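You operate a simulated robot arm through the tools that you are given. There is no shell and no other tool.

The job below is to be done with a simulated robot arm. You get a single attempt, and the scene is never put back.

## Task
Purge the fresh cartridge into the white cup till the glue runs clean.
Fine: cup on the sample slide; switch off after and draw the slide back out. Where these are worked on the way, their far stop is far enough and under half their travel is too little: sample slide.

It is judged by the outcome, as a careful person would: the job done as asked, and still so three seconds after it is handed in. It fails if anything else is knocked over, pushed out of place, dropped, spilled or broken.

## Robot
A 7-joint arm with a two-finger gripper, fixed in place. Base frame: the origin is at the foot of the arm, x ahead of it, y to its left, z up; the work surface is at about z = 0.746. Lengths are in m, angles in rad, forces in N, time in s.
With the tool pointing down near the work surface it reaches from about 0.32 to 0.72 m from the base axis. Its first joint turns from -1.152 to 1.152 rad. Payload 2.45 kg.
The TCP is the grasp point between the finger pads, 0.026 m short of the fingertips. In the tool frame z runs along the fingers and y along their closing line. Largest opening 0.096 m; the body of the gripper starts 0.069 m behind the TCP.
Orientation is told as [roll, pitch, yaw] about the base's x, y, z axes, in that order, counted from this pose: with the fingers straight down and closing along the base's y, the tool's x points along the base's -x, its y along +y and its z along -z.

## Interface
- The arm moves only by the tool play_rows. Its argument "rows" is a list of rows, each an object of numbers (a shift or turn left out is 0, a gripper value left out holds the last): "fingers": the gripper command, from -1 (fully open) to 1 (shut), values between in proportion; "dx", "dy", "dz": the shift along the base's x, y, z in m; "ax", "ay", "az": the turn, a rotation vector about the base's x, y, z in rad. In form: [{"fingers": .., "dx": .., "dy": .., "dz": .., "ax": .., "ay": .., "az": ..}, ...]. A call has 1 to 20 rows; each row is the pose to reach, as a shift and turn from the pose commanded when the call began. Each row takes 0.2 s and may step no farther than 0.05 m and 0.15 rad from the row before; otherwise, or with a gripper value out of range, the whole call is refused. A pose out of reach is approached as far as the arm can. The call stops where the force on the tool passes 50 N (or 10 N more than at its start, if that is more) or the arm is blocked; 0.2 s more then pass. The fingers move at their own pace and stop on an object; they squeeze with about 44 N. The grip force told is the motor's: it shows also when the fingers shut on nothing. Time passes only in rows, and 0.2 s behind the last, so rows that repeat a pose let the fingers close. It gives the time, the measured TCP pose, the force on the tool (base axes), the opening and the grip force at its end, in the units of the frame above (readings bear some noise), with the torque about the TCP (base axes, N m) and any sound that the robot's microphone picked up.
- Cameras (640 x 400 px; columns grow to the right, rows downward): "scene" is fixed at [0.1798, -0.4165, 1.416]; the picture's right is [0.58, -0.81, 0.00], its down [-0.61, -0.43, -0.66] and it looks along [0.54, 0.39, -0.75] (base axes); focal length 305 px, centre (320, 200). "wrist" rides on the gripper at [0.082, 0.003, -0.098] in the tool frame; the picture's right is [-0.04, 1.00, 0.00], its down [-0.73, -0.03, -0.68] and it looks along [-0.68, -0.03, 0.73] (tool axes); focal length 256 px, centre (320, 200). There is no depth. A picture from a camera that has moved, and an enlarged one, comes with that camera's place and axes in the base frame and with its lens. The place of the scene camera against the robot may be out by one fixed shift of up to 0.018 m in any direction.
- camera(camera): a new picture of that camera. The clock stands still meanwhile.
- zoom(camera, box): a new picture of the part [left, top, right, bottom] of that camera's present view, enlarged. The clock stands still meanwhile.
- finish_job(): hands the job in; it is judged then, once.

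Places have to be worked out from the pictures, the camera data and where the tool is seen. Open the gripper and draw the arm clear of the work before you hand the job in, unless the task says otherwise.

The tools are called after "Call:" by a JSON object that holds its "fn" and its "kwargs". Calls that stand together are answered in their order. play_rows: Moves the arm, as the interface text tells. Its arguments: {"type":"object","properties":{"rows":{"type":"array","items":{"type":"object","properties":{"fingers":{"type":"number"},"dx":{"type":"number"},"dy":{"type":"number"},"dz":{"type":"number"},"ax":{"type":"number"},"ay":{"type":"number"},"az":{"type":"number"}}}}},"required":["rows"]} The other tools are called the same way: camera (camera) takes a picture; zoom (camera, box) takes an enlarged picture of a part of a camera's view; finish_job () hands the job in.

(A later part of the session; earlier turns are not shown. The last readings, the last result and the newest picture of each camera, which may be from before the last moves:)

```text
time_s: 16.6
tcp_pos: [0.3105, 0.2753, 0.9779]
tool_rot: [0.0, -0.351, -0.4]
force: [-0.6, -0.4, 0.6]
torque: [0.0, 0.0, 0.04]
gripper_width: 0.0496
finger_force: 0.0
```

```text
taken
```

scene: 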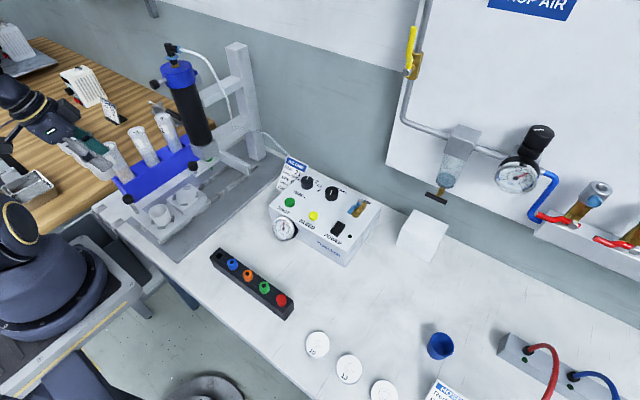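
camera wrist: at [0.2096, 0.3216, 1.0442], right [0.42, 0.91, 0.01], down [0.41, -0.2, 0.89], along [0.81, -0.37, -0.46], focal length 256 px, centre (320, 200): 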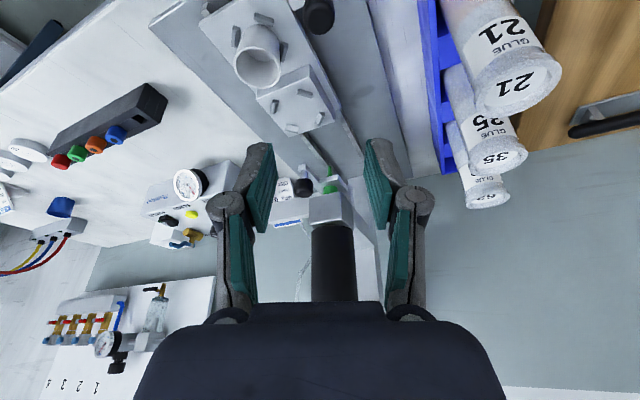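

I'm tilted and above the knob. In this view the knob's axis projects to about (0.307, 0.279), so I'll correct by 3 mm and descend partway to check the straddle.

Call:
{"fn": "play_rows", "kwargs": {"rows": [{"fingers": -0.04, "dx": -0.003, "dy": 0.003, "dz": -0.04}, {"dx": -0.003, "dy": 0.003, "dz": -0.08}, {"dx": -0.003, "dy": 0.003, "dz": -0.095}, {"dx": -0.003, "dy": 0.003, "dz": -0.095}]}}

Call:
{"fn": "camera", "kwargs": {"camera": "wrist"}}

Call:
{"fn": "zoom", "kwargs": {"camera": "scene", "box": [60, 110, 220, 250]}}

```text
time_s: 17.6
tcp_pos: [0.3074, 0.2776, 0.8857]
tool_rot: [0.0, -0.35, -0.401]
force: [-0.5, 0.3, 0.2]
torque: [-0.01, 0.0, 0.02]
gripper_width: 0.0499
finger_force: 0.0
```

```text
taken
camera wrist: at [0.2064, 0.3247, 0.9513], right [0.42, 0.91, 0.01], down [0.41, -0.21, 0.89], along [0.81, -0.37, -0.46], focal length 256 px, centre (320, 200)
```

wrist: 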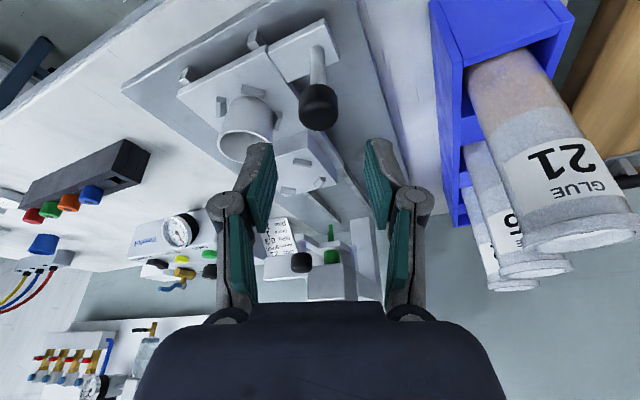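

```text
2.86 times, centred on (140, 180) of scene
camera zoom: at [0.1798, -0.4165, 1.416], right [0.58, -0.81, 0.0], down [-0.61, -0.43, -0.66], along [0.54, 0.39, -0.75], focal length 870 px, centre (834, 257)
```

zoom: 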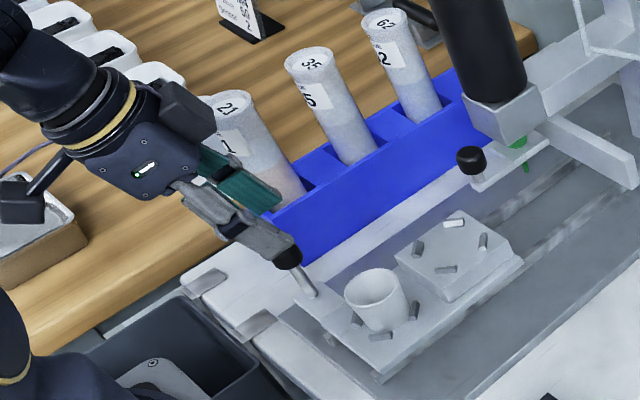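

The knob sits centred between the fingers. I'll descend to grip height and close on it.

Call:
{"fn": "play_rows", "kwargs": {"rows": [{"fingers": -0.04, "dz": -0.025}, {"dz": -0.045}, {"dz": -0.053}, {"dz": -0.053}]}}

Call:
{"fn": "zoom", "kwargs": {"camera": "wrist", "box": [200, 60, 460, 280]}}

Call:
{"fn": "zoom", "kwargs": {"camera": "scene", "box": [80, 150, 200, 250]}}

```text
time_s: 18.6
tcp_pos: [0.3068, 0.28, 0.833]
tool_rot: [0.0, -0.348, -0.401]
force: [-0.2, 1.0, -0.1]
torque: [0.0, 0.0, -0.02]
gripper_width: 0.0499
finger_force: 0.1
```

```text
1.82 times, centred on (330, 170) of wrist
camera zoom: at [0.2058, 0.3257, 0.8976], right [0.42, 0.91, 0.01], down [0.41, -0.21, 0.89], along [0.81, -0.37, -0.46], focal length 465 px, centre (302, 254)
```

zoom: 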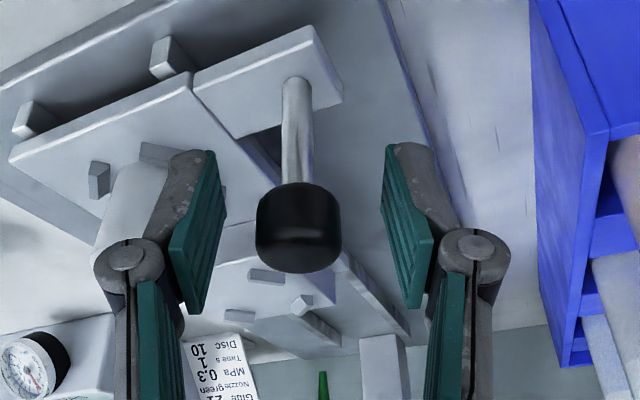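

```text
4.00 times, centred on (140, 200) of scene
camera zoom: at [0.1798, -0.4165, 1.416], right [0.58, -0.81, 0.0], down [-0.61, -0.43, -0.66], along [0.54, 0.39, -0.75], focal length 1218 px, centre (1040, 200)
```

zoom: 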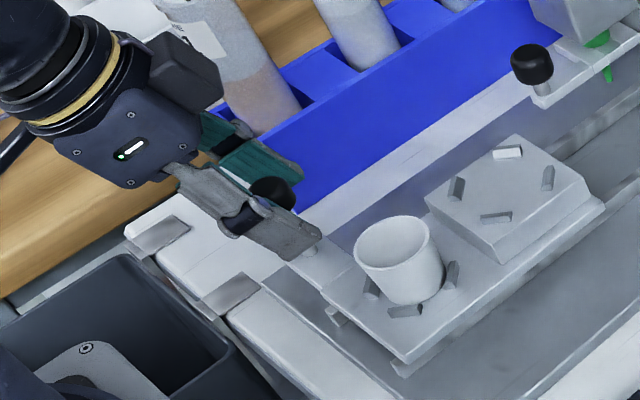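

The knob lies squarely between the pads, so I'll close the gripper on it.

Call:
{"fn": "play_rows", "kwargs": {"rows": [{"fingers": 0.3}, {"fingers": 0.7}, {"fingers": 1}, {"fingers": 1}]}}

Call:
{"fn": "zoom", "kwargs": {"camera": "wrist", "box": [200, 60, 460, 280]}}

```text
time_s: 19.6
tcp_pos: [0.3061, 0.2787, 0.8323]
tool_rot: [-0.001, -0.35, -0.401]
force: [-1.6, -5.6, 1.3]
torque: [-0.07, 0.08, 0.15]
gripper_width: 0.0219
finger_force: 44.5
```

```text
1.82 times, centred on (330, 170) of wrist
camera zoom: at [0.2058, 0.325, 0.8976], right [0.42, 0.91, 0.01], down [0.41, -0.2, 0.89], along [0.81, -0.37, -0.46], focal length 465 px, centre (302, 254)
```

zoom: 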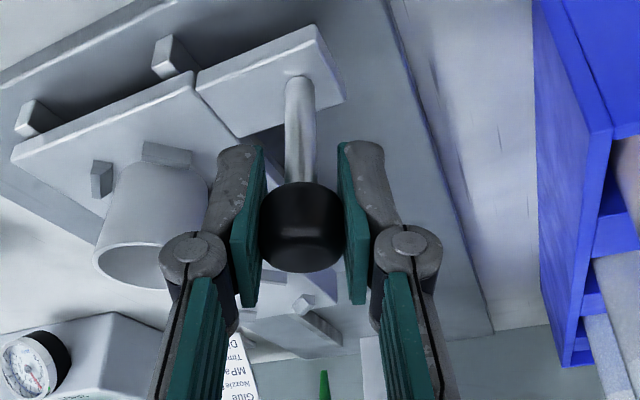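

The knob is gripped at 0.022 m. I'll ease the small side load (1 mm in -y) and start pushing the slide in slowly along +x, watching the forces.

Call:
{"fn": "play_rows", "kwargs": {"rows": [{"fingers": 1, "dx": 0.004, "dy": -0.001}, {"dx": 0.01, "dy": -0.001}, {"dx": 0.018, "dy": -0.001}, {"dx": 0.026, "dy": -0.001}, {"dx": 0.034, "dy": -0.001}, {"dx": 0.042, "dy": -0.001}, {"dx": 0.05, "dy": -0.001}, {"dx": 0.058, "dy": -0.001}, {"dx": 0.06, "dy": -0.001}]}}

Call:
{"fn": "camera", "kwargs": {"camera": "wrist"}}

Call:
{"fn": "camera", "kwargs": {"camera": "scene"}}

```text
time_s: 21.6
tcp_pos: [0.3683, 0.2787, 0.831]
tool_rot: [0.003, -0.352, -0.403]
force: [0.7, 3.0, 31.6]
torque: [-0.09, 0.0, 0.23]
gripper_width: 0.022
finger_force: 44.8
```

```text
taken
camera wrist: at [0.2667, 0.3247, 0.8966], right [0.43, 0.9, 0.02], down [0.41, -0.21, 0.89], along [0.81, -0.37, -0.46], focal length 256 px, centre (320, 200)
```

wrist: 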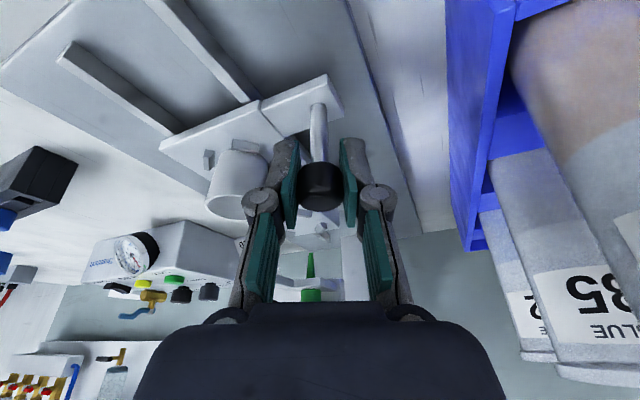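

```text
taken
```

scene: 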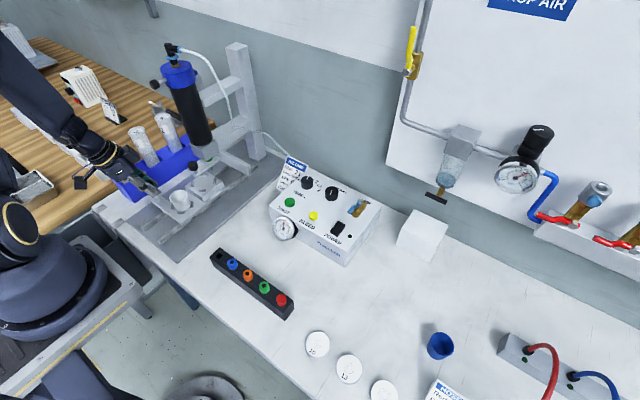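

The slide has moved 6 cm freely, but I'm leaning down on it with about 30 N. I'll raise 2 mm to relieve that, continue a few centimetres, and then check the cup against the nozzle.

Call:
{"fn": "play_rows", "kwargs": {"rows": [{"fingers": 1, "dz": 0.002}, {"dz": 0.002}]}}

Call:
{"fn": "play_rows", "kwargs": {"rows": [{"fingers": 1, "dx": 0.006, "dz": 0.0}, {"dx": 0.014}, {"dx": 0.022}, {"dx": 0.03}, {"dx": 0.038}, {"dx": 0.044}, {"dx": 0.044}]}}

Call:
{"fn": "camera", "kwargs": {"camera": "wrist"}}

Call:
{"fn": "zoom", "kwargs": {"camera": "scene", "box": [130, 120, 260, 230]}}

```text
time_s: 22.2
tcp_pos: [0.3637, 0.2787, 0.8323]
tool_rot: [-0.003, -0.346, -0.4]
force: [0.2, 7.1, -22.2]
torque: [-0.14, -0.69, 0.29]
gripper_width: 0.0219
finger_force: 44.9
```

```text
time_s: 23.8
tcp_pos: [0.4101, 0.2774, 0.8336]
tool_rot: [0.0, -0.351, -0.401]
force: [-4.1, 1.0, -12.4]
torque: [0.2, 0.72, 0.27]
gripper_width: 0.022
finger_force: 44.5
```

```text
taken
camera wrist: at [0.3097, 0.3246, 0.8989], right [0.43, 0.9, 0.01], down [0.41, -0.21, 0.89], along [0.81, -0.37, -0.46], focal length 256 px, centre (320, 200)
```

wrist: 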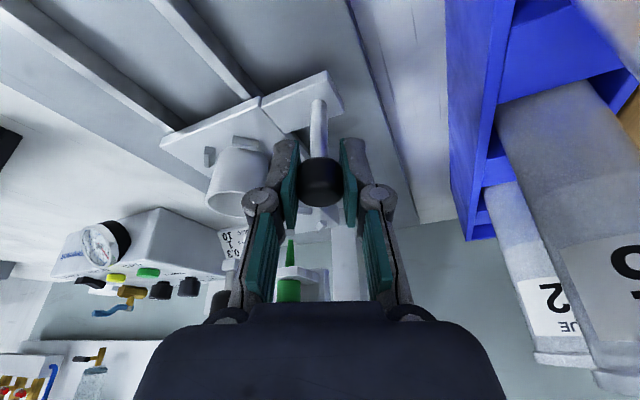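

```text
3.64 times, centred on (195, 175) of scene
camera zoom: at [0.1799, -0.4164, 1.416], right [0.58, -0.81, 0.0], down [-0.61, -0.43, -0.66], along [0.54, 0.39, -0.75], focal length 1108 px, centre (774, 291)
```

zoom: 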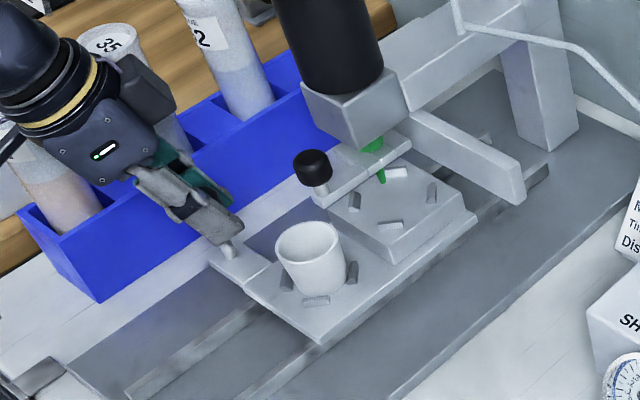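

At about 10 cm of travel the raised block passes under the nozzle with room to spare. I'll go 3 cm further, stopping with the cup just short of the nozzle, and check the clearance.

Call:
{"fn": "play_rows", "kwargs": {"rows": [{"fingers": 1, "dx": 0.006, "dz": -0.0005}, {"dx": 0.014, "dz": -0.0005}, {"dx": 0.022, "dz": -0.0005}, {"dx": 0.03, "dz": -0.0005}, {"dx": 0.03, "dz": -0.0005}]}}

Call:
{"fn": "zoom", "kwargs": {"camera": "wrist", "box": [180, 100, 380, 320]}}

Call:
{"fn": "zoom", "kwargs": {"camera": "scene", "box": [170, 130, 240, 210]}}

```text
time_s: 25.0
tcp_pos: [0.4409, 0.278, 0.8339]
tool_rot: [0.001, -0.351, -0.401]
force: [-1.2, 2.2, -1.7]
torque: [0.04, 0.39, 0.28]
gripper_width: 0.022
finger_force: 45.1
```

```text
1.82 times, centred on (280, 210) of wrist
camera zoom: at [0.3399, 0.3244, 0.899], right [0.42, 0.91, 0.02], down [0.41, -0.21, 0.89], along [0.81, -0.37, -0.46], focal length 465 px, centre (393, 182)
```

zoom: 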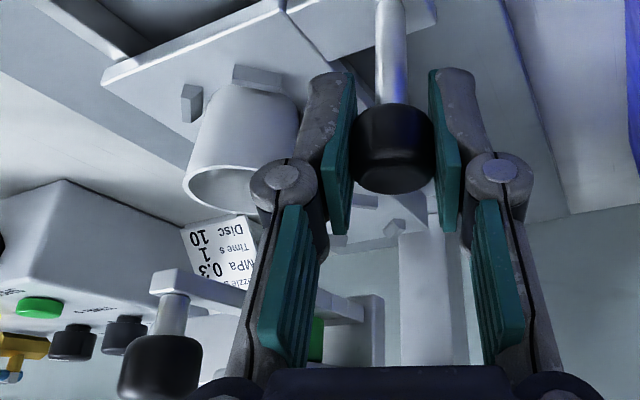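

```text
5.00 times, centred on (205, 170) of scene
camera zoom: at [0.1799, -0.4164, 1.416], right [0.58, -0.81, 0.0], down [-0.61, -0.43, -0.66], along [0.54, 0.39, -0.75], focal length 1523 px, centre (895, 350)
```

zoom: 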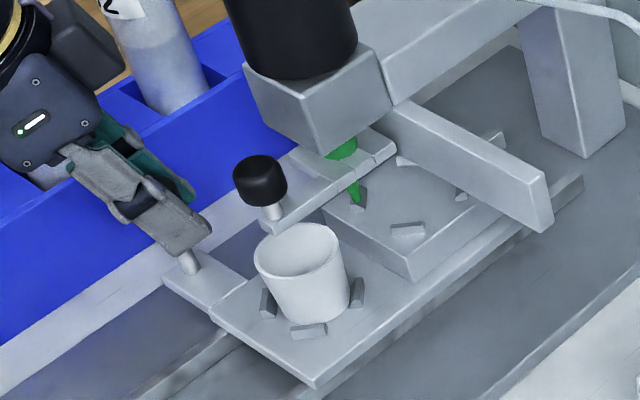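

The nozzle tip is at about z 0.8215 and the rim at about 0.816, so the cup should pass with roughly 5 mm to spare. I'll advance in small steps and check as the rim goes under the tip.

Call:
{"fn": "play_rows", "kwargs": {"rows": [{"fingers": 1, "dx": 0.004}, {"dx": 0.008}, {"dx": 0.012}, {"dx": 0.016}, {"dx": 0.018}, {"dx": 0.018}]}}

Call:
{"fn": "zoom", "kwargs": {"camera": "scene", "box": [180, 140, 230, 200]}}

Call:
{"fn": "zoom", "kwargs": {"camera": "wrist", "box": [180, 100, 380, 320]}}

```text
time_s: 26.4
tcp_pos: [0.4589, 0.277, 0.8343]
tool_rot: [0.002, -0.353, -0.401]
force: [0.4, 5.4, 28.8]
torque: [0.05, 0.28, 0.27]
gripper_width: 0.0221
finger_force: 45.0
```

```text
6.67 times, centred on (205, 170) of scene
camera zoom: at [0.1794, -0.4166, 1.416], right [0.58, -0.81, 0.0], down [-0.61, -0.43, -0.66], along [0.54, 0.39, -0.75], focal length 2030 px, centre (1087, 400)
```

zoom: 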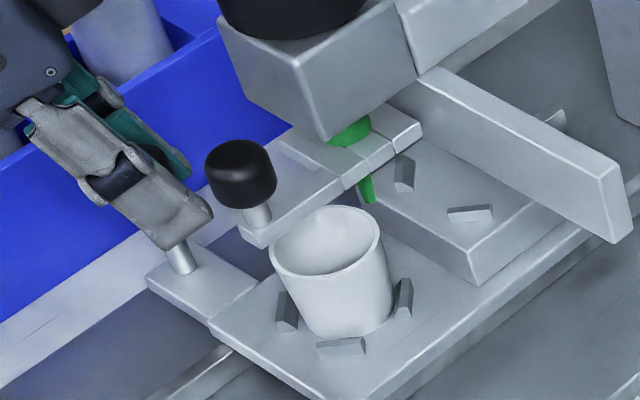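

```text
1.82 times, centred on (280, 210) of wrist
camera zoom: at [0.3584, 0.3242, 0.8988], right [0.42, 0.91, 0.02], down [0.41, -0.21, 0.89], along [0.81, -0.37, -0.46], focal length 465 px, centre (393, 182)
```

zoom: 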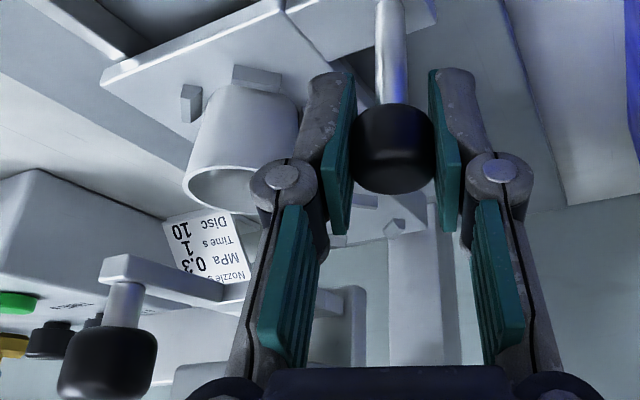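

The nozzle tip is just above the cup's leading rim with a visible gap. I'll relieve the downward load by 1 mm and continue slowly to the far stop.

Call:
{"fn": "play_rows", "kwargs": {"rows": [{"fingers": 1, "dx": 0.001, "dz": 0.001}, {"dx": 0.004, "dz": 0.001}, {"dx": 0.007, "dz": 0.001}, {"dx": 0.01, "dz": 0.001}, {"dx": 0.013, "dz": 0.001}, {"dx": 0.016, "dz": 0.001}, {"dx": 0.019, "dz": 0.001}, {"dx": 0.019, "dz": 0.001}]}}

Call:
{"fn": "zoom", "kwargs": {"camera": "scene", "box": [180, 130, 240, 200]}}

Call:
{"fn": "camera", "kwargs": {"camera": "wrist"}}

```text
time_s: 28.2
tcp_pos: [0.4775, 0.2777, 0.8328]
tool_rot: [0.004, -0.35, -0.401]
force: [0.0, 7.2, 27.8]
torque: [0.11, 0.21, 0.24]
gripper_width: 0.0222
finger_force: 44.9
```

```text
5.71 times, centred on (210, 165) of scene
camera zoom: at [0.1794, -0.4166, 1.416], right [0.58, -0.81, 0.0], down [-0.61, -0.43, -0.66], along [0.54, 0.39, -0.75], focal length 1740 px, centre (949, 400)
```

zoom: 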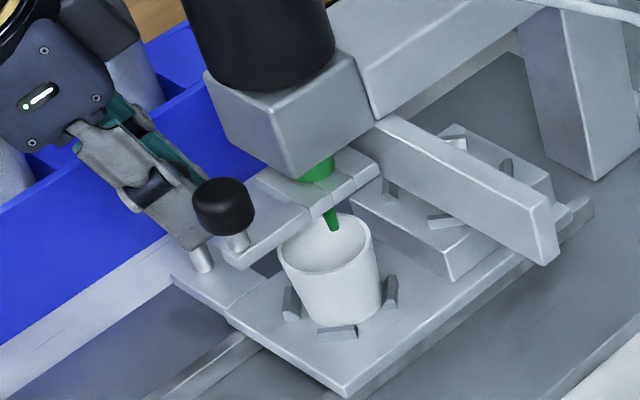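

```text
taken
camera wrist: at [0.3768, 0.3242, 0.8985], right [0.42, 0.91, 0.02], down [0.41, -0.21, 0.89], along [0.81, -0.37, -0.46], focal length 256 px, centre (320, 200)
```

wrist: 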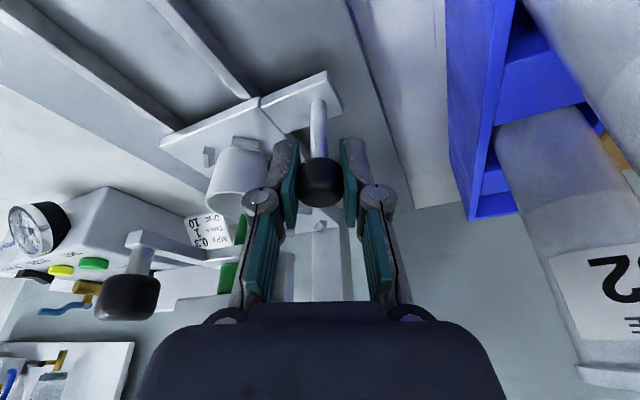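

The nozzle tip is now inside the cup's rim outline. I'll relieve another millimetre and feel for the far stop.

Call:
{"fn": "play_rows", "kwargs": {"rows": [{"fingers": 1, "dz": 0.001}, {"dx": 0.002, "dz": 0.001}, {"dx": 0.004, "dz": 0.001}, {"dx": 0.006, "dz": 0.001}, {"dx": 0.008, "dz": 0.001}, {"dx": 0.01, "dz": 0.001}, {"dx": 0.01, "dz": 0.001}]}}

Call:
{"fn": "zoom", "kwargs": {"camera": "scene", "box": [180, 130, 240, 200]}}

```text
time_s: 29.8
tcp_pos: [0.4863, 0.2791, 0.8321]
tool_rot: [0.001, -0.347, -0.399]
force: [1.1, 17.8, -22.5]
torque: [0.17, -0.01, 0.25]
gripper_width: 0.022
finger_force: 45.1
```

```text
5.71 times, centred on (210, 165) of scene
camera zoom: at [0.1802, -0.4159, 1.4161], right [0.58, -0.81, 0.0], down [-0.61, -0.44, -0.66], along [0.54, 0.39, -0.75], focal length 1740 px, centre (949, 400)
```

zoom: 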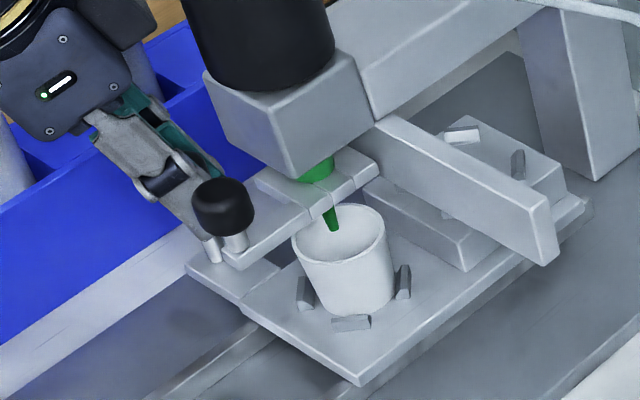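

The cup is now almost centred under the nozzle after 18 cm of travel. I'll relax the side loads (about +1 mm in y, -0.8 mm in z) and push on gently to find the far stop.

Call:
{"fn": "play_rows", "kwargs": {"rows": [{"fingers": 1, "dy": 0.001, "dz": -0.0008}, {"dx": 0.002, "dy": 0.001, "dz": -0.0008}, {"dx": 0.004, "dy": 0.001, "dz": -0.0008}, {"dx": 0.006, "dy": 0.001, "dz": -0.0008}, {"dx": 0.006, "dy": 0.001, "dz": -0.0008}]}}

Call:
{"fn": "zoom", "kwargs": {"camera": "scene", "box": [180, 130, 240, 200]}}

```text
time_s: 31.0
tcp_pos: [0.4887, 0.2769, 0.8325]
tool_rot: [-0.007, -0.346, -0.399]
force: [-31.7, -3.1, 6.5]
torque: [0.14, 0.33, 0.26]
gripper_width: 0.0219
finger_force: 45.5
```

```text
5.71 times, centred on (210, 165) of scene
camera zoom: at [0.179, -0.4166, 1.416], right [0.58, -0.81, 0.0], down [-0.61, -0.43, -0.66], along [0.54, 0.39, -0.75], focal length 1740 px, centre (949, 400)
```

zoom: 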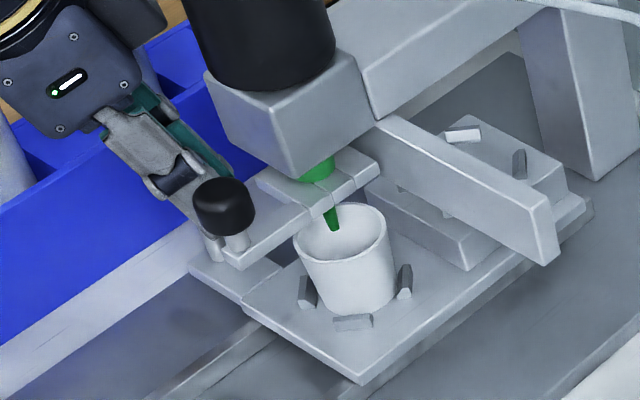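

The force in x jumped to -32 N at x 0.489, so that's the far stop (18 cm of travel), with the nozzle over the middle of the cup. I'll ease off, release the knob, and back out along the tool axis.

Call:
{"fn": "play_rows", "kwargs": {"rows": [{"fingers": 1, "dx": -0.003}, {"fingers": 0.4, "dx": -0.003}, {"fingers": -0.04, "dx": -0.003}, {"fingers": -0.04, "dx": -0.003}, {"fingers": -0.04, "dx": -0.003}, {"fingers": -0.04, "dx": -0.009, "dy": 0.0027, "dz": 0.019}, {"dx": -0.022, "dy": 0.008, "dz": 0.056}, {"dx": -0.034, "dy": 0.013, "dz": 0.094}, {"dx": -0.046, "dy": 0.018, "dz": 0.132}, {"dx": -0.056, "dy": 0.022, "dz": 0.16}, {"dx": -0.056, "dy": 0.022, "dz": 0.16}]}}

Call:
{"fn": "camera", "kwargs": {"camera": "wrist"}}

Call:
{"fn": "camera", "kwargs": {"camera": "scene"}}

```text
time_s: 33.4
tcp_pos: [0.4368, 0.2983, 0.9939]
tool_rot: [0.001, -0.348, -0.401]
force: [1.4, 1.1, -0.5]
torque: [0.04, -0.03, -0.02]
gripper_width: 0.0502
finger_force: 0.0
```

```text
taken
camera wrist: at [0.336, 0.3448, 1.0587], right [0.42, 0.91, 0.01], down [0.41, -0.21, 0.89], along [0.81, -0.37, -0.46], focal length 256 px, centre (320, 200)
```

wrist: 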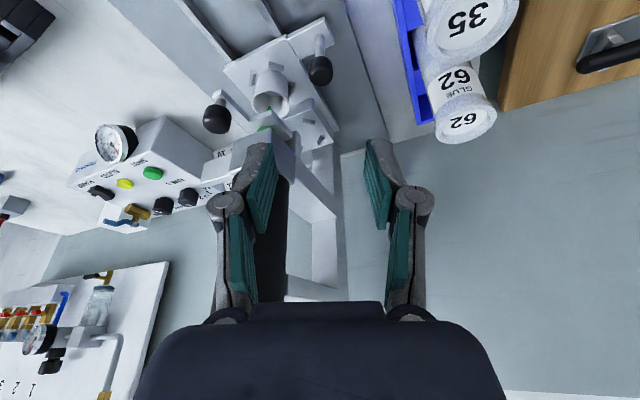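

```text
taken
```

scene: 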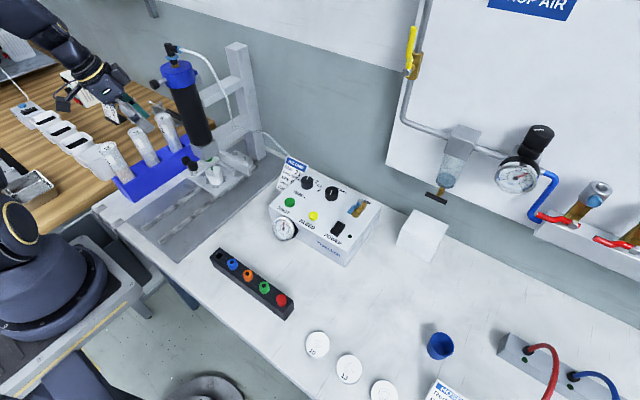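

The slide stayed at its stop and the arm is clear. I'll retreat toward the robot while undoing the tilt, then undo the yaw on the way to the controller.

Call:
{"fn": "play_rows", "kwargs": {"rows": [{"fingers": 1, "dx": -0.035, "dy": -0.005}, {"dx": -0.07, "dy": -0.015}, {"dx": -0.09, "dy": -0.04, "ax": 0.05, "ay": 0.12}, {"dx": -0.1, "dy": -0.075, "ax": 0.1, "ay": 0.24}, {"dx": -0.1, "dy": -0.115, "ax": 0.136, "ay": 0.322}, {"dx": -0.1, "dy": -0.16, "ax": 0.136, "ay": 0.322}, {"dx": -0.1, "dy": -0.2, "ax": 0.136, "ay": 0.322}, {"dx": -0.1, "dy": -0.22, "ax": 0.136, "ay": 0.322}]}}

Call:
{"fn": "play_rows", "kwargs": {"rows": [{"fingers": 1, "dy": -0.03, "az": 0.13}, {"dx": 0.01, "dy": -0.07, "az": 0.26}, {"dx": 0.025, "dy": -0.11, "az": 0.4}, {"dx": 0.05, "dy": -0.15, "az": 0.4}, {"dx": 0.08, "dy": -0.185, "az": 0.4}, {"dx": 0.11, "dy": -0.215, "az": 0.4}, {"dx": 0.14, "dy": -0.24, "dz": -0.01, "az": 0.4}, {"dx": 0.165, "dy": -0.255, "dz": -0.03, "az": 0.4}, {"dx": 0.165, "dy": -0.255, "dz": -0.03, "az": 0.4}]}}

Call:
{"fn": "camera", "kwargs": {"camera": "wrist"}}

Call:
{"fn": "camera", "kwargs": {"camera": "scene"}}

```text
time_s: 35.2
tcp_pos: [0.337, 0.0813, 0.9935]
tool_rot: [0.002, 0.001, -0.399]
force: [0.7, -0.7, 0.8]
torque: [0.05, 0.02, 0.01]
gripper_width: 0.0001
finger_force: 28.7
```

```text
time_s: 37.2
tcp_pos: [0.5012, -0.1736, 0.9609]
tool_rot: [0.001, 0.0, 0.001]
force: [0.7, 0.3, 0.3]
torque: [-0.03, 0.01, -0.01]
gripper_width: 0.0
finger_force: 28.8
```

```text
taken
camera wrist: at [0.419, -0.1698, 1.0593], right [0.04, 1.0, 0.0], down [0.73, -0.03, 0.68], along [0.68, -0.03, -0.73], focal length 256 px, centre (320, 200)
```

wrist: 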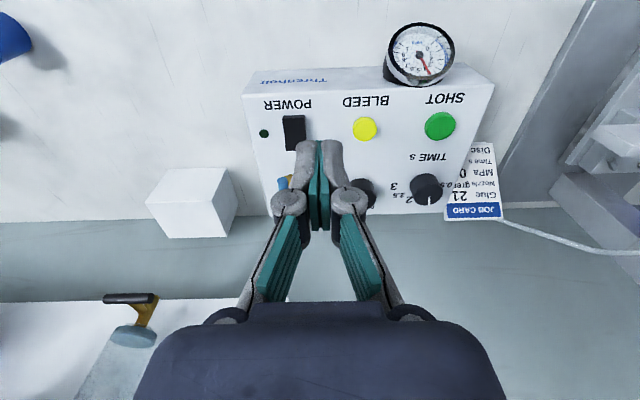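

```text
taken
```

scene: 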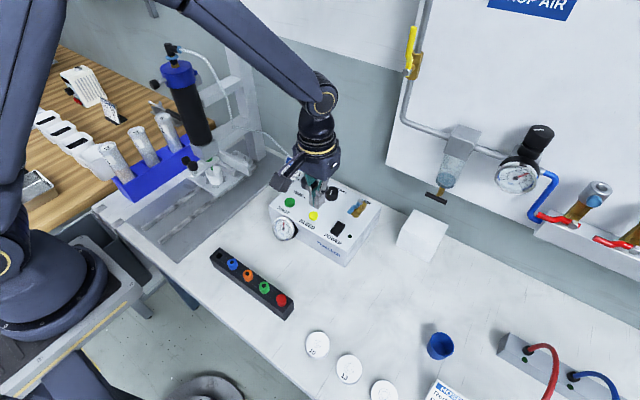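

Call:
{"fn": "zoom", "kwargs": {"camera": "wrist", "box": [240, 90, 400, 200]}}

Call:
{"fn": "zoom", "kwargs": {"camera": "scene", "box": [180, 130, 250, 200]}}

```text
3.64 times, centred on (320, 145) of wrist
camera zoom: at [0.419, -0.1698, 1.0593], right [0.04, 1.0, 0.0], down [0.73, -0.03, 0.68], along [0.68, -0.03, -0.73], focal length 931 px, centre (320, 400)
```

zoom: 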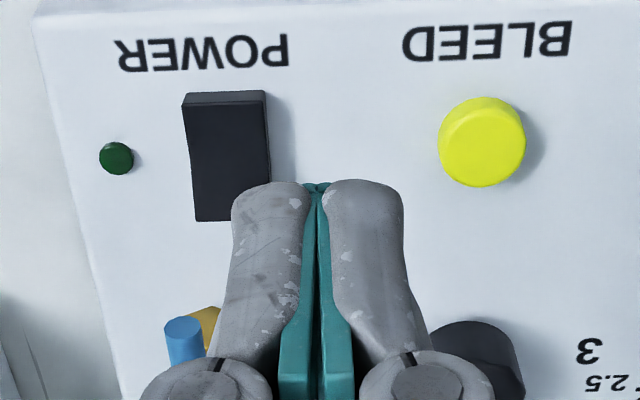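

```text
5.71 times, centred on (215, 165) of scene
camera zoom: at [0.1798, -0.4165, 1.4159], right [0.58, -0.81, 0.0], down [-0.61, -0.43, -0.66], along [0.54, 0.39, -0.75], focal length 1740 px, centre (920, 400)
```

zoom: 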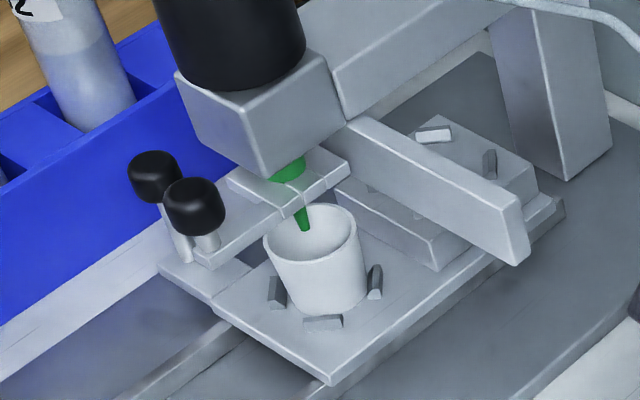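

The cup is nicely under the nozzle. The rocker spans x 0.528-0.561, y -0.211 to -0.191, with the AIR lever tip close behind at x of about 0.568 and y -0.207, so I'll press at (0.550, -0.190) to stay off the lever. I'll move above it first.

Call:
{"fn": "play_rows", "kwargs": {"rows": [{"fingers": 1, "dx": 0.025, "dy": -0.008, "dz": -0.01}, {"dx": 0.049, "dy": -0.0164, "dz": -0.03}, {"dx": 0.049, "dy": -0.0164, "dz": -0.06}, {"dx": 0.049, "dy": -0.0164, "dz": -0.08}, {"dx": 0.049, "dy": -0.0164, "dz": -0.08}]}}

Call:
{"fn": "zoom", "kwargs": {"camera": "wrist", "box": [230, 90, 410, 220]}}

Call:
{"fn": "zoom", "kwargs": {"camera": "scene", "box": [280, 170, 390, 270]}}

```text
time_s: 38.4
tcp_pos: [0.5537, -0.1883, 0.8831]
tool_rot: [0.0, 0.001, -0.001]
force: [-0.1, 0.9, 0.5]
torque: [0.0, -0.01, -0.04]
gripper_width: 0.0
finger_force: 28.2
```

```text
3.08 times, centred on (320, 155) of wrist
camera zoom: at [0.4705, -0.1854, 0.9827], right [0.04, 1.0, 0.0], down [0.73, -0.03, 0.68], along [0.68, -0.03, -0.73], focal length 788 px, centre (320, 338)
```

zoom: 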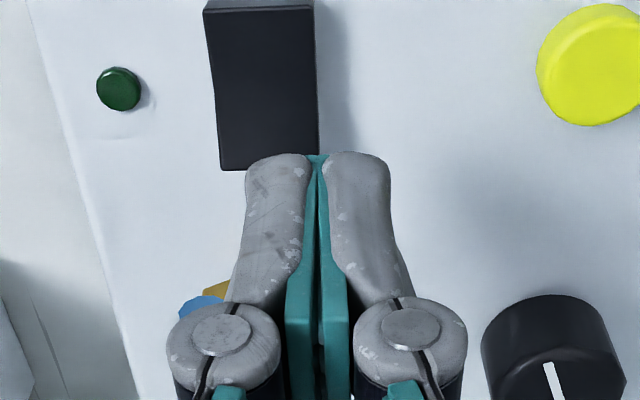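

```text
4.00 times, centred on (335, 220) of scene
camera zoom: at [0.1798, -0.4165, 1.416], right [0.58, -0.81, 0.0], down [-0.61, -0.43, -0.66], along [0.54, 0.39, -0.75], focal length 1218 px, centre (260, 120)
```

zoom: 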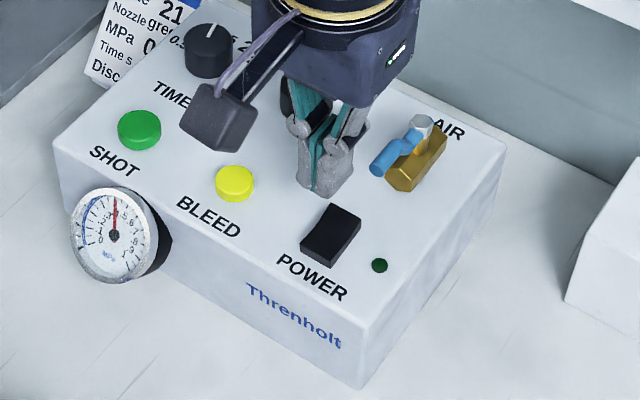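

At this height the knuckles would come very close to the AIR lever, so pressing with yaw 0 is risky. I'll rise a bit and turn the gripper -90° so its narrow side faces the lever.

Call:
{"fn": "play_rows", "kwargs": {"rows": [{"fingers": 1, "dz": 0.03, "az": -0.14}, {"dz": 0.04, "az": -0.28}, {"dz": 0.04, "az": -0.42}, {"dz": 0.04, "az": -0.56}, {"dz": 0.04, "az": -0.7}, {"dz": 0.04, "az": -0.84}, {"dz": 0.04, "az": -0.98}, {"dz": 0.04, "az": -1.12}, {"dz": 0.04, "az": -1.26}, {"dz": 0.04, "az": -1.4}, {"dz": 0.04, "az": -1.5}, {"dx": 0.003, "dz": 0.04, "az": -1.57}, {"dx": 0.003, "dz": 0.04, "az": -1.57}]}}

Call:
{"fn": "camera", "kwargs": {"camera": "wrist"}}

Call:
{"fn": "camera", "kwargs": {"camera": "scene"}}

```text
time_s: 41.2
tcp_pos: [0.555, -0.1897, 0.9246]
tool_rot: [0.001, 0.0, -1.572]
force: [-0.3, -0.1, 0.2]
torque: [-0.01, 0.0, -0.01]
gripper_width: 0.0
finger_force: 28.5
```

```text
taken
camera wrist: at [0.5575, -0.1088, 1.0234], right [1.0, -0.04, 0.0], down [-0.03, -0.73, 0.68], along [-0.03, -0.68, -0.73], focal length 256 px, centre (320, 200)
```

wrist: 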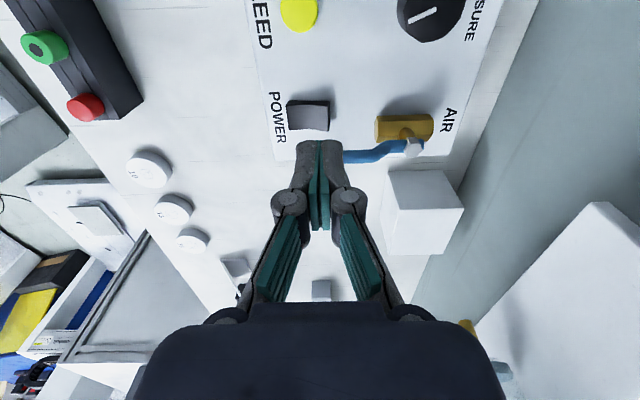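

```text
taken
```

scene: 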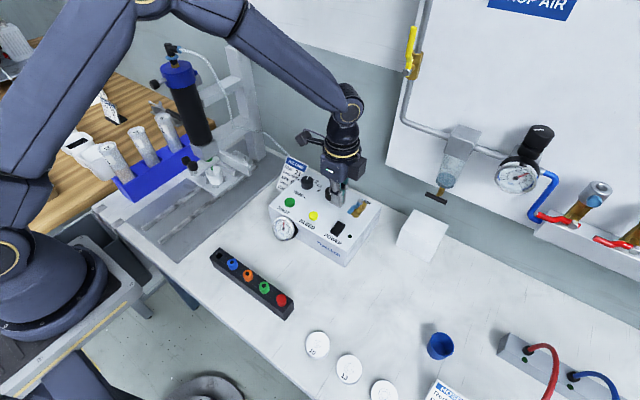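

Call:
{"fn": "zoom", "kwargs": {"camera": "wrist", "box": [250, 70, 450, 200]}}

```text
3.08 times, centred on (350, 135) of wrist
camera zoom: at [0.5575, -0.1088, 1.0234], right [1.0, -0.04, 0.0], down [-0.03, -0.73, 0.68], along [-0.03, -0.68, -0.73], focal length 788 px, centre (228, 400)
```

zoom: 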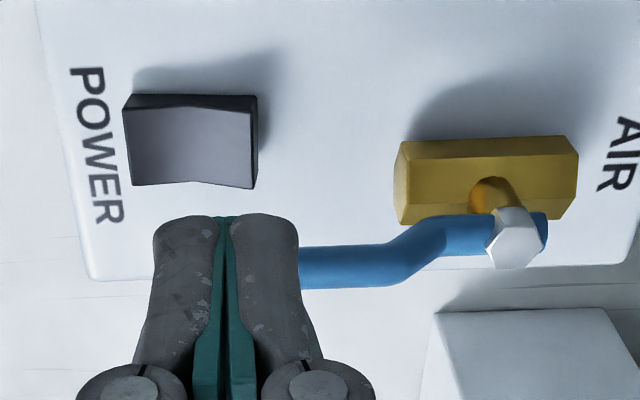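

This view confirms the rear end is the raised one and shows the lever's near edge at y of about -0.2085, about 5 mm clear of my fingers. I'll descend to just above the rear half of the rocker.

Call:
{"fn": "play_rows", "kwargs": {"rows": [{"fingers": 1, "dx": 0.002, "dy": -0.001, "dz": -0.03}, {"dx": 0.002, "dy": -0.001, "dz": -0.05}, {"dx": 0.002, "dy": -0.001, "dz": -0.06}, {"dx": 0.002, "dy": -0.001, "dz": -0.06}]}}

Call:
{"fn": "zoom", "kwargs": {"camera": "wrist", "box": [250, 70, 450, 220]}}

Call:
{"fn": "zoom", "kwargs": {"camera": "scene", "box": [300, 170, 390, 260]}}

```text
time_s: 42.2
tcp_pos: [0.5561, -0.192, 0.8651]
tool_rot: [0.001, 0.0, -1.572]
force: [0.5, -1.0, -1.2]
torque: [-0.02, 0.0, 0.01]
gripper_width: 0.0
finger_force: 28.2
```

```text
2.67 times, centred on (350, 145) of wrist
camera zoom: at [0.5595, -0.1099, 0.9636], right [1.0, -0.04, 0.0], down [-0.03, -0.73, 0.68], along [-0.03, -0.68, -0.73], focal length 683 px, centre (240, 347)
```

zoom: 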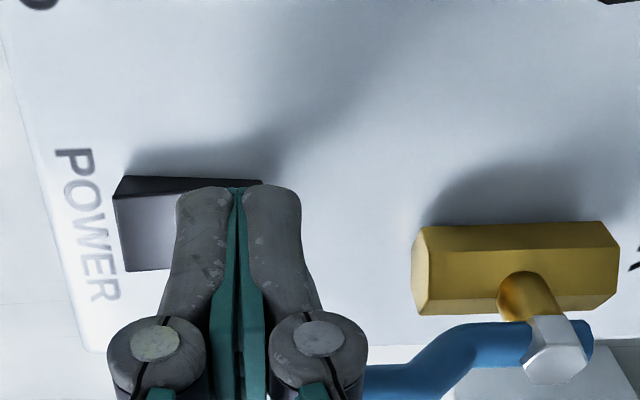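

```text
4.44 times, centred on (345, 215) of scene
camera zoom: at [0.1798, -0.4165, 1.4159], right [0.58, -0.81, 0.0], down [-0.61, -0.43, -0.66], along [0.54, 0.39, -0.75], focal length 1354 px, centre (209, 133)
```

zoom: 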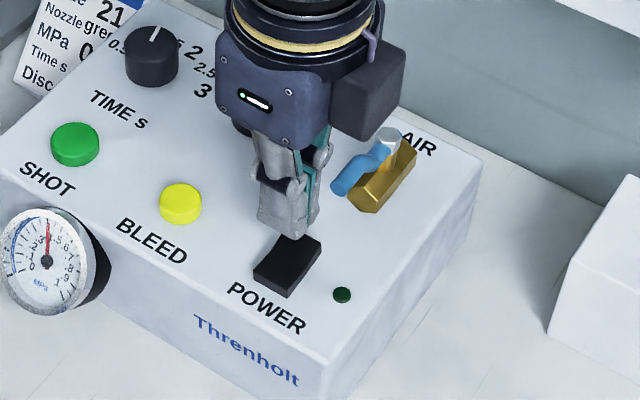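

The fingertips are right over the rear half with room to the lever. I'll press down in small steps.

Call:
{"fn": "play_rows", "kwargs": {"rows": [{"fingers": 1, "dz": -0.004}, {"dz": -0.008}, {"dz": -0.01}]}}

Call:
{"fn": "zoom", "kwargs": {"camera": "scene", "box": [300, 170, 390, 260]}}

```text
time_s: 43.0
tcp_pos: [0.556, -0.1923, 0.8542]
tool_rot: [0.002, 0.0, -1.572]
force: [1.0, 0.1, 3.0]
torque: [-0.01, -0.04, 0.0]
gripper_width: 0.0002
finger_force: 28.5
```

```text
4.44 times, centred on (345, 215) of scene
camera zoom: at [0.1798, -0.4164, 1.416], right [0.58, -0.81, 0.0], down [-0.61, -0.43, -0.66], along [0.54, 0.39, -0.75], focal length 1354 px, centre (209, 133)
```

zoom: 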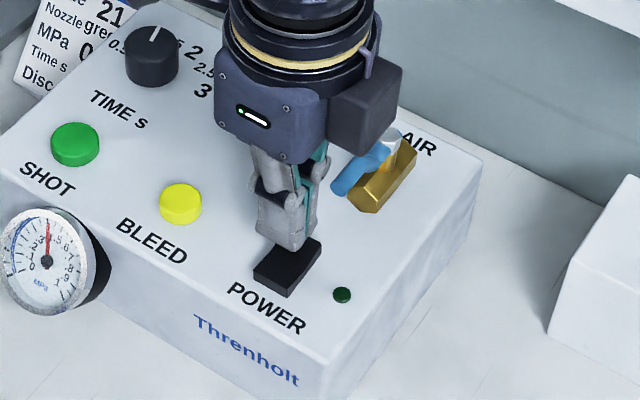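

Contact has just begun (3 N at tip height of about 0.828). I'll press further in small steps.

Call:
{"fn": "play_rows", "kwargs": {"rows": [{"fingers": 1, "dz": -0.002}, {"dz": -0.004}, {"dz": -0.005}]}}

Call:
{"fn": "zoom", "kwargs": {"camera": "scene", "box": [300, 170, 390, 260]}}

Call:
{"fn": "zoom", "kwargs": {"camera": "wrist", "box": [250, 70, 450, 220]}}

```text
time_s: 43.8
tcp_pos: [0.557, -0.1917, 0.8522]
tool_rot: [0.003, 0.003, -1.571]
force: [-3.3, 0.9, 11.0]
torque: [-0.02, 0.14, -0.03]
gripper_width: 0.0
finger_force: 28.7
stopped in row 3: the force on the tool passed its limit at 54 N (the readings are from after the stop); the commanded pose is now the measured one
```

```text
4.44 times, centred on (345, 215) of scene
camera zoom: at [0.1796, -0.4164, 1.416], right [0.58, -0.81, 0.0], down [-0.61, -0.43, -0.66], along [0.54, 0.39, -0.75], focal length 1354 px, centre (209, 133)
```

zoom: 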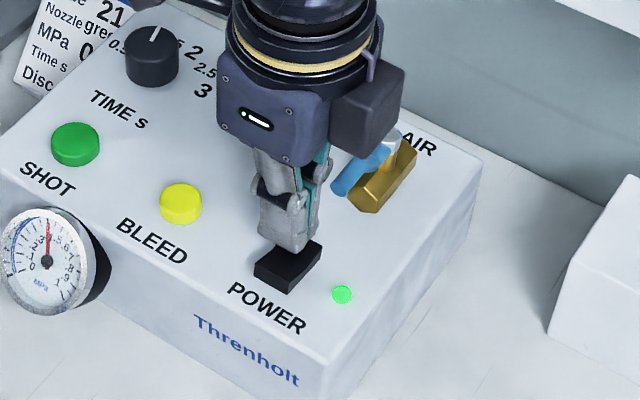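

```text
2.67 times, centred on (350, 145) of wrist
camera zoom: at [0.56, -0.1103, 0.9513], right [1.0, -0.04, 0.0], down [-0.03, -0.73, 0.68], along [-0.03, -0.68, -0.74], focal length 683 px, centre (240, 347)
```

zoom: 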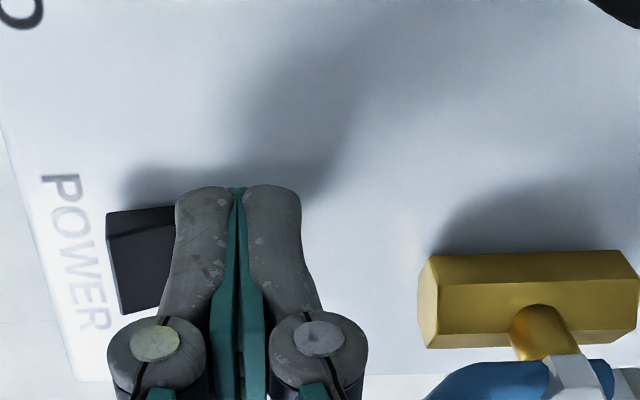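

The lamp is bright green, so power is on. I'll lift off and move over the BLEED button at about (0.543, -0.131), keeping this gripper orientation.

Call:
{"fn": "play_rows", "kwargs": {"rows": [{"fingers": 1, "dz": 0.02}, {"dx": -0.004, "dy": 0.01, "dz": 0.04}, {"dx": -0.0127, "dy": 0.045, "dz": 0.045}, {"dx": -0.0127, "dy": 0.061, "dz": 0.045}, {"dx": -0.0127, "dy": 0.061, "dz": 0.025}, {"dx": -0.0127, "dy": 0.061, "dz": 0.015}, {"dx": -0.0127, "dy": 0.061, "dz": 0.015}]}}

Call:
{"fn": "camera", "kwargs": {"camera": "wrist"}}

Call:
{"fn": "zoom", "kwargs": {"camera": "scene", "box": [170, 120, 390, 270]}}

```text
time_s: 45.4
tcp_pos: [0.5465, -0.1313, 0.8649]
tool_rot: [0.002, 0.002, -1.571]
force: [0.5, -0.2, 0.3]
torque: [0.0, -0.01, 0.02]
gripper_width: 0.0004
finger_force: 29.0
```

```text
taken
camera wrist: at [0.5497, -0.0497, 0.9636], right [1.0, -0.04, 0.0], down [-0.03, -0.73, 0.68], along [-0.03, -0.68, -0.74], focal length 256 px, centre (320, 200)
```

wrist: 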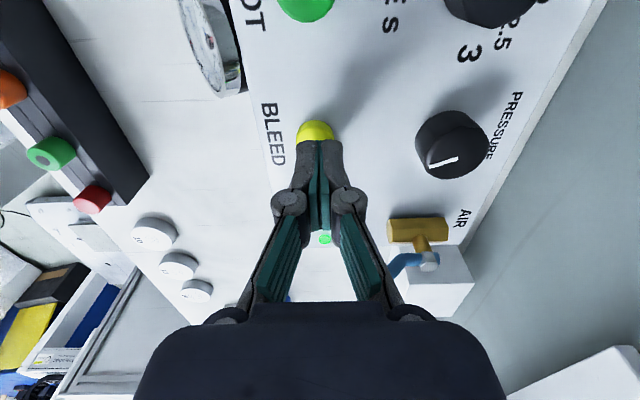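

```text
2.67 times, centred on (280, 195) of scene
camera zoom: at [0.1798, -0.4165, 1.416], right [0.58, -0.81, 0.0], down [-0.61, -0.43, -0.66], along [0.54, 0.39, -0.75], focal length 812 px, centre (427, 213)
```

zoom: 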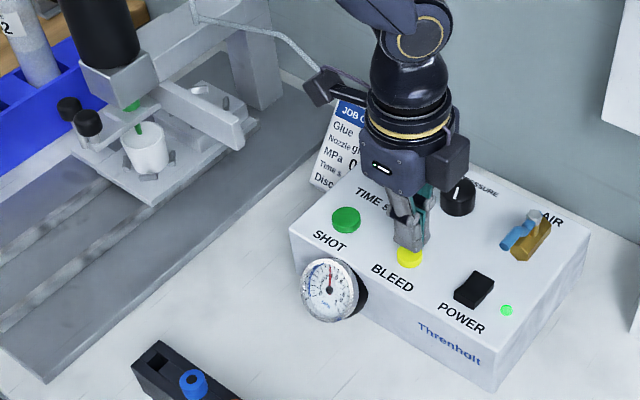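

Power lamp on, and the fingers are over BLEED. I'll shift -3 mm in x and +2 mm in y, and go down to touch the button.

Call:
{"fn": "play_rows", "kwargs": {"rows": [{"fingers": 1, "dx": -0.003, "dy": 0.0015}, {"dx": -0.003, "dy": 0.0015, "dz": -0.005}, {"dx": -0.003, "dy": 0.0015, "dz": -0.009}, {"dx": -0.003, "dy": 0.0015, "dz": -0.012}]}}

Call:
{"fn": "zoom", "kwargs": {"camera": "scene", "box": [170, 120, 390, 270]}}

Call:
{"fn": "zoom", "kwargs": {"camera": "scene", "box": [190, 140, 240, 190]}}

```text
time_s: 46.4
tcp_pos: [0.5433, -0.1297, 0.8532]
tool_rot: [0.002, 0.001, -1.57]
force: [0.1, -0.2, -0.5]
torque: [-0.01, -0.01, -0.01]
gripper_width: 0.0
finger_force: 29.0
```

```text
2.67 times, centred on (280, 195) of scene
camera zoom: at [0.1798, -0.4165, 1.416], right [0.58, -0.81, 0.0], down [-0.61, -0.43, -0.66], along [0.54, 0.39, -0.75], focal length 812 px, centre (427, 213)
```

zoom: 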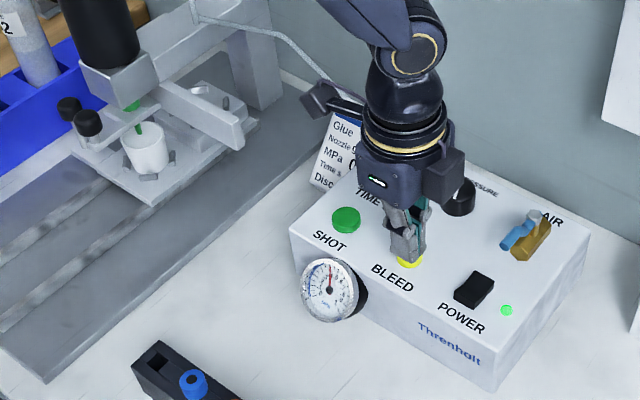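

```text
8.00 times, centred on (215, 165) of scene
camera zoom: at [0.1798, -0.4165, 1.416], right [0.58, -0.81, 0.0], down [-0.61, -0.43, -0.66], along [0.54, 0.39, -0.75], focal length 2436 px, centre (1160, 480)
```

zoom: 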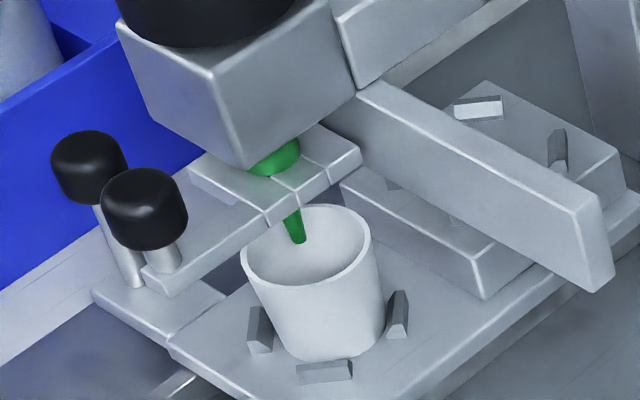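

I have a clear baseline view of the nozzle and the empty cup. Now I'll press BLEED in small steps.

Call:
{"fn": "play_rows", "kwargs": {"rows": [{"fingers": 1, "dz": -0.002}, {"dz": -0.004}]}}

Call:
{"fn": "zoom", "kwargs": {"camera": "scene", "box": [190, 140, 240, 190]}}

```text
time_s: 47.0
tcp_pos: [0.5428, -0.1293, 0.8496]
tool_rot: [0.002, 0.003, -1.569]
force: [0.5, 0.3, 1.2]
torque: [0.0, 0.02, 0.03]
gripper_width: 0.0059
finger_force: 28.9
```

```text
8.00 times, centred on (215, 165) of scene
camera zoom: at [0.1798, -0.4165, 1.416], right [0.58, -0.81, 0.0], down [-0.61, -0.43, -0.66], along [0.54, 0.39, -0.75], focal length 2436 px, centre (1160, 480)
```

zoom: 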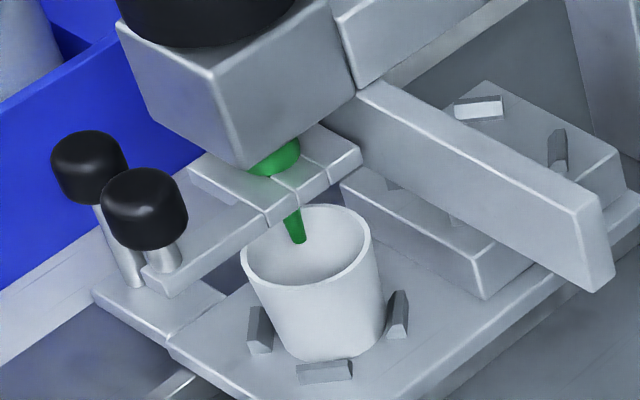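

The force is still only about 1 N and no glue is flowing, and the fingers spread slightly on the button top. I'll press a bit deeper.

Call:
{"fn": "play_rows", "kwargs": {"rows": [{"fingers": 1, "dz": -0.002}]}}

Call:
{"fn": "zoom", "kwargs": {"camera": "scene", "box": [190, 140, 240, 190]}}

Call:
{"fn": "zoom", "kwargs": {"camera": "scene", "box": [280, 170, 360, 250]}}

Call:
{"fn": "zoom", "kwargs": {"camera": "wrist", "box": [250, 90, 400, 230]}}

```text
time_s: 47.4
tcp_pos: [0.5418, -0.1303, 0.847]
tool_rot: [0.003, 0.001, -1.57]
force: [1.4, 0.8, 1.7]
torque: [-0.02, -0.01, 0.0]
gripper_width: 0.0061
finger_force: 28.3
heard: click
```

```text
8.00 times, centred on (215, 165) of scene
camera zoom: at [0.1798, -0.4165, 1.416], right [0.58, -0.81, 0.0], down [-0.61, -0.43, -0.66], along [0.54, 0.39, -0.75], focal length 2436 px, centre (1160, 480)
```

zoom: 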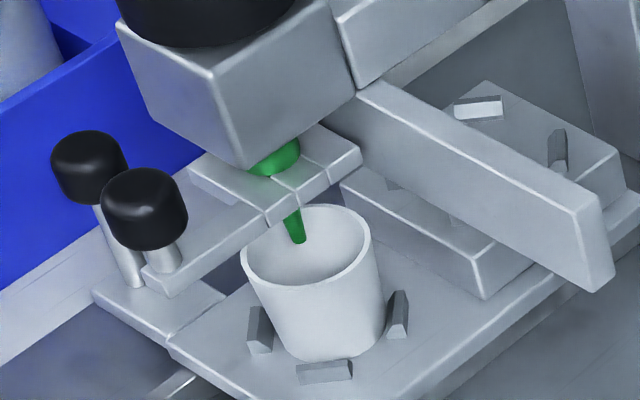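

```text
5.00 times, centred on (320, 210) of scene
camera zoom: at [0.1798, -0.4165, 1.416], right [0.58, -0.81, 0.0], down [-0.61, -0.43, -0.66], along [0.54, 0.39, -0.75], focal length 1523 px, centre (320, 150)
```

zoom: 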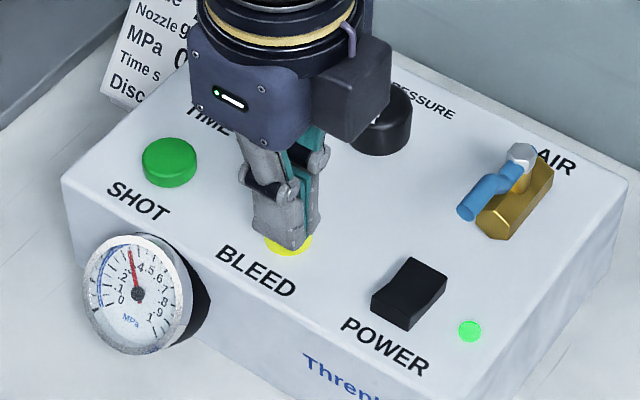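

```text
2.86 times, centred on (325, 160) of wrist
camera zoom: at [0.5452, -0.0488, 0.947], right [1.0, -0.04, 0.0], down [-0.03, -0.73, 0.68], along [-0.03, -0.68, -0.73], focal length 731 px, centre (306, 314)
```

zoom: 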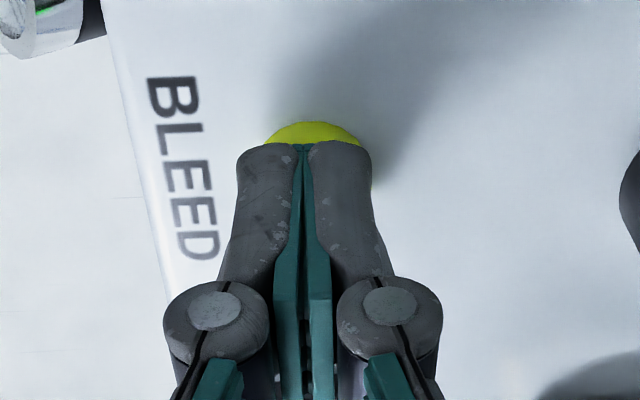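

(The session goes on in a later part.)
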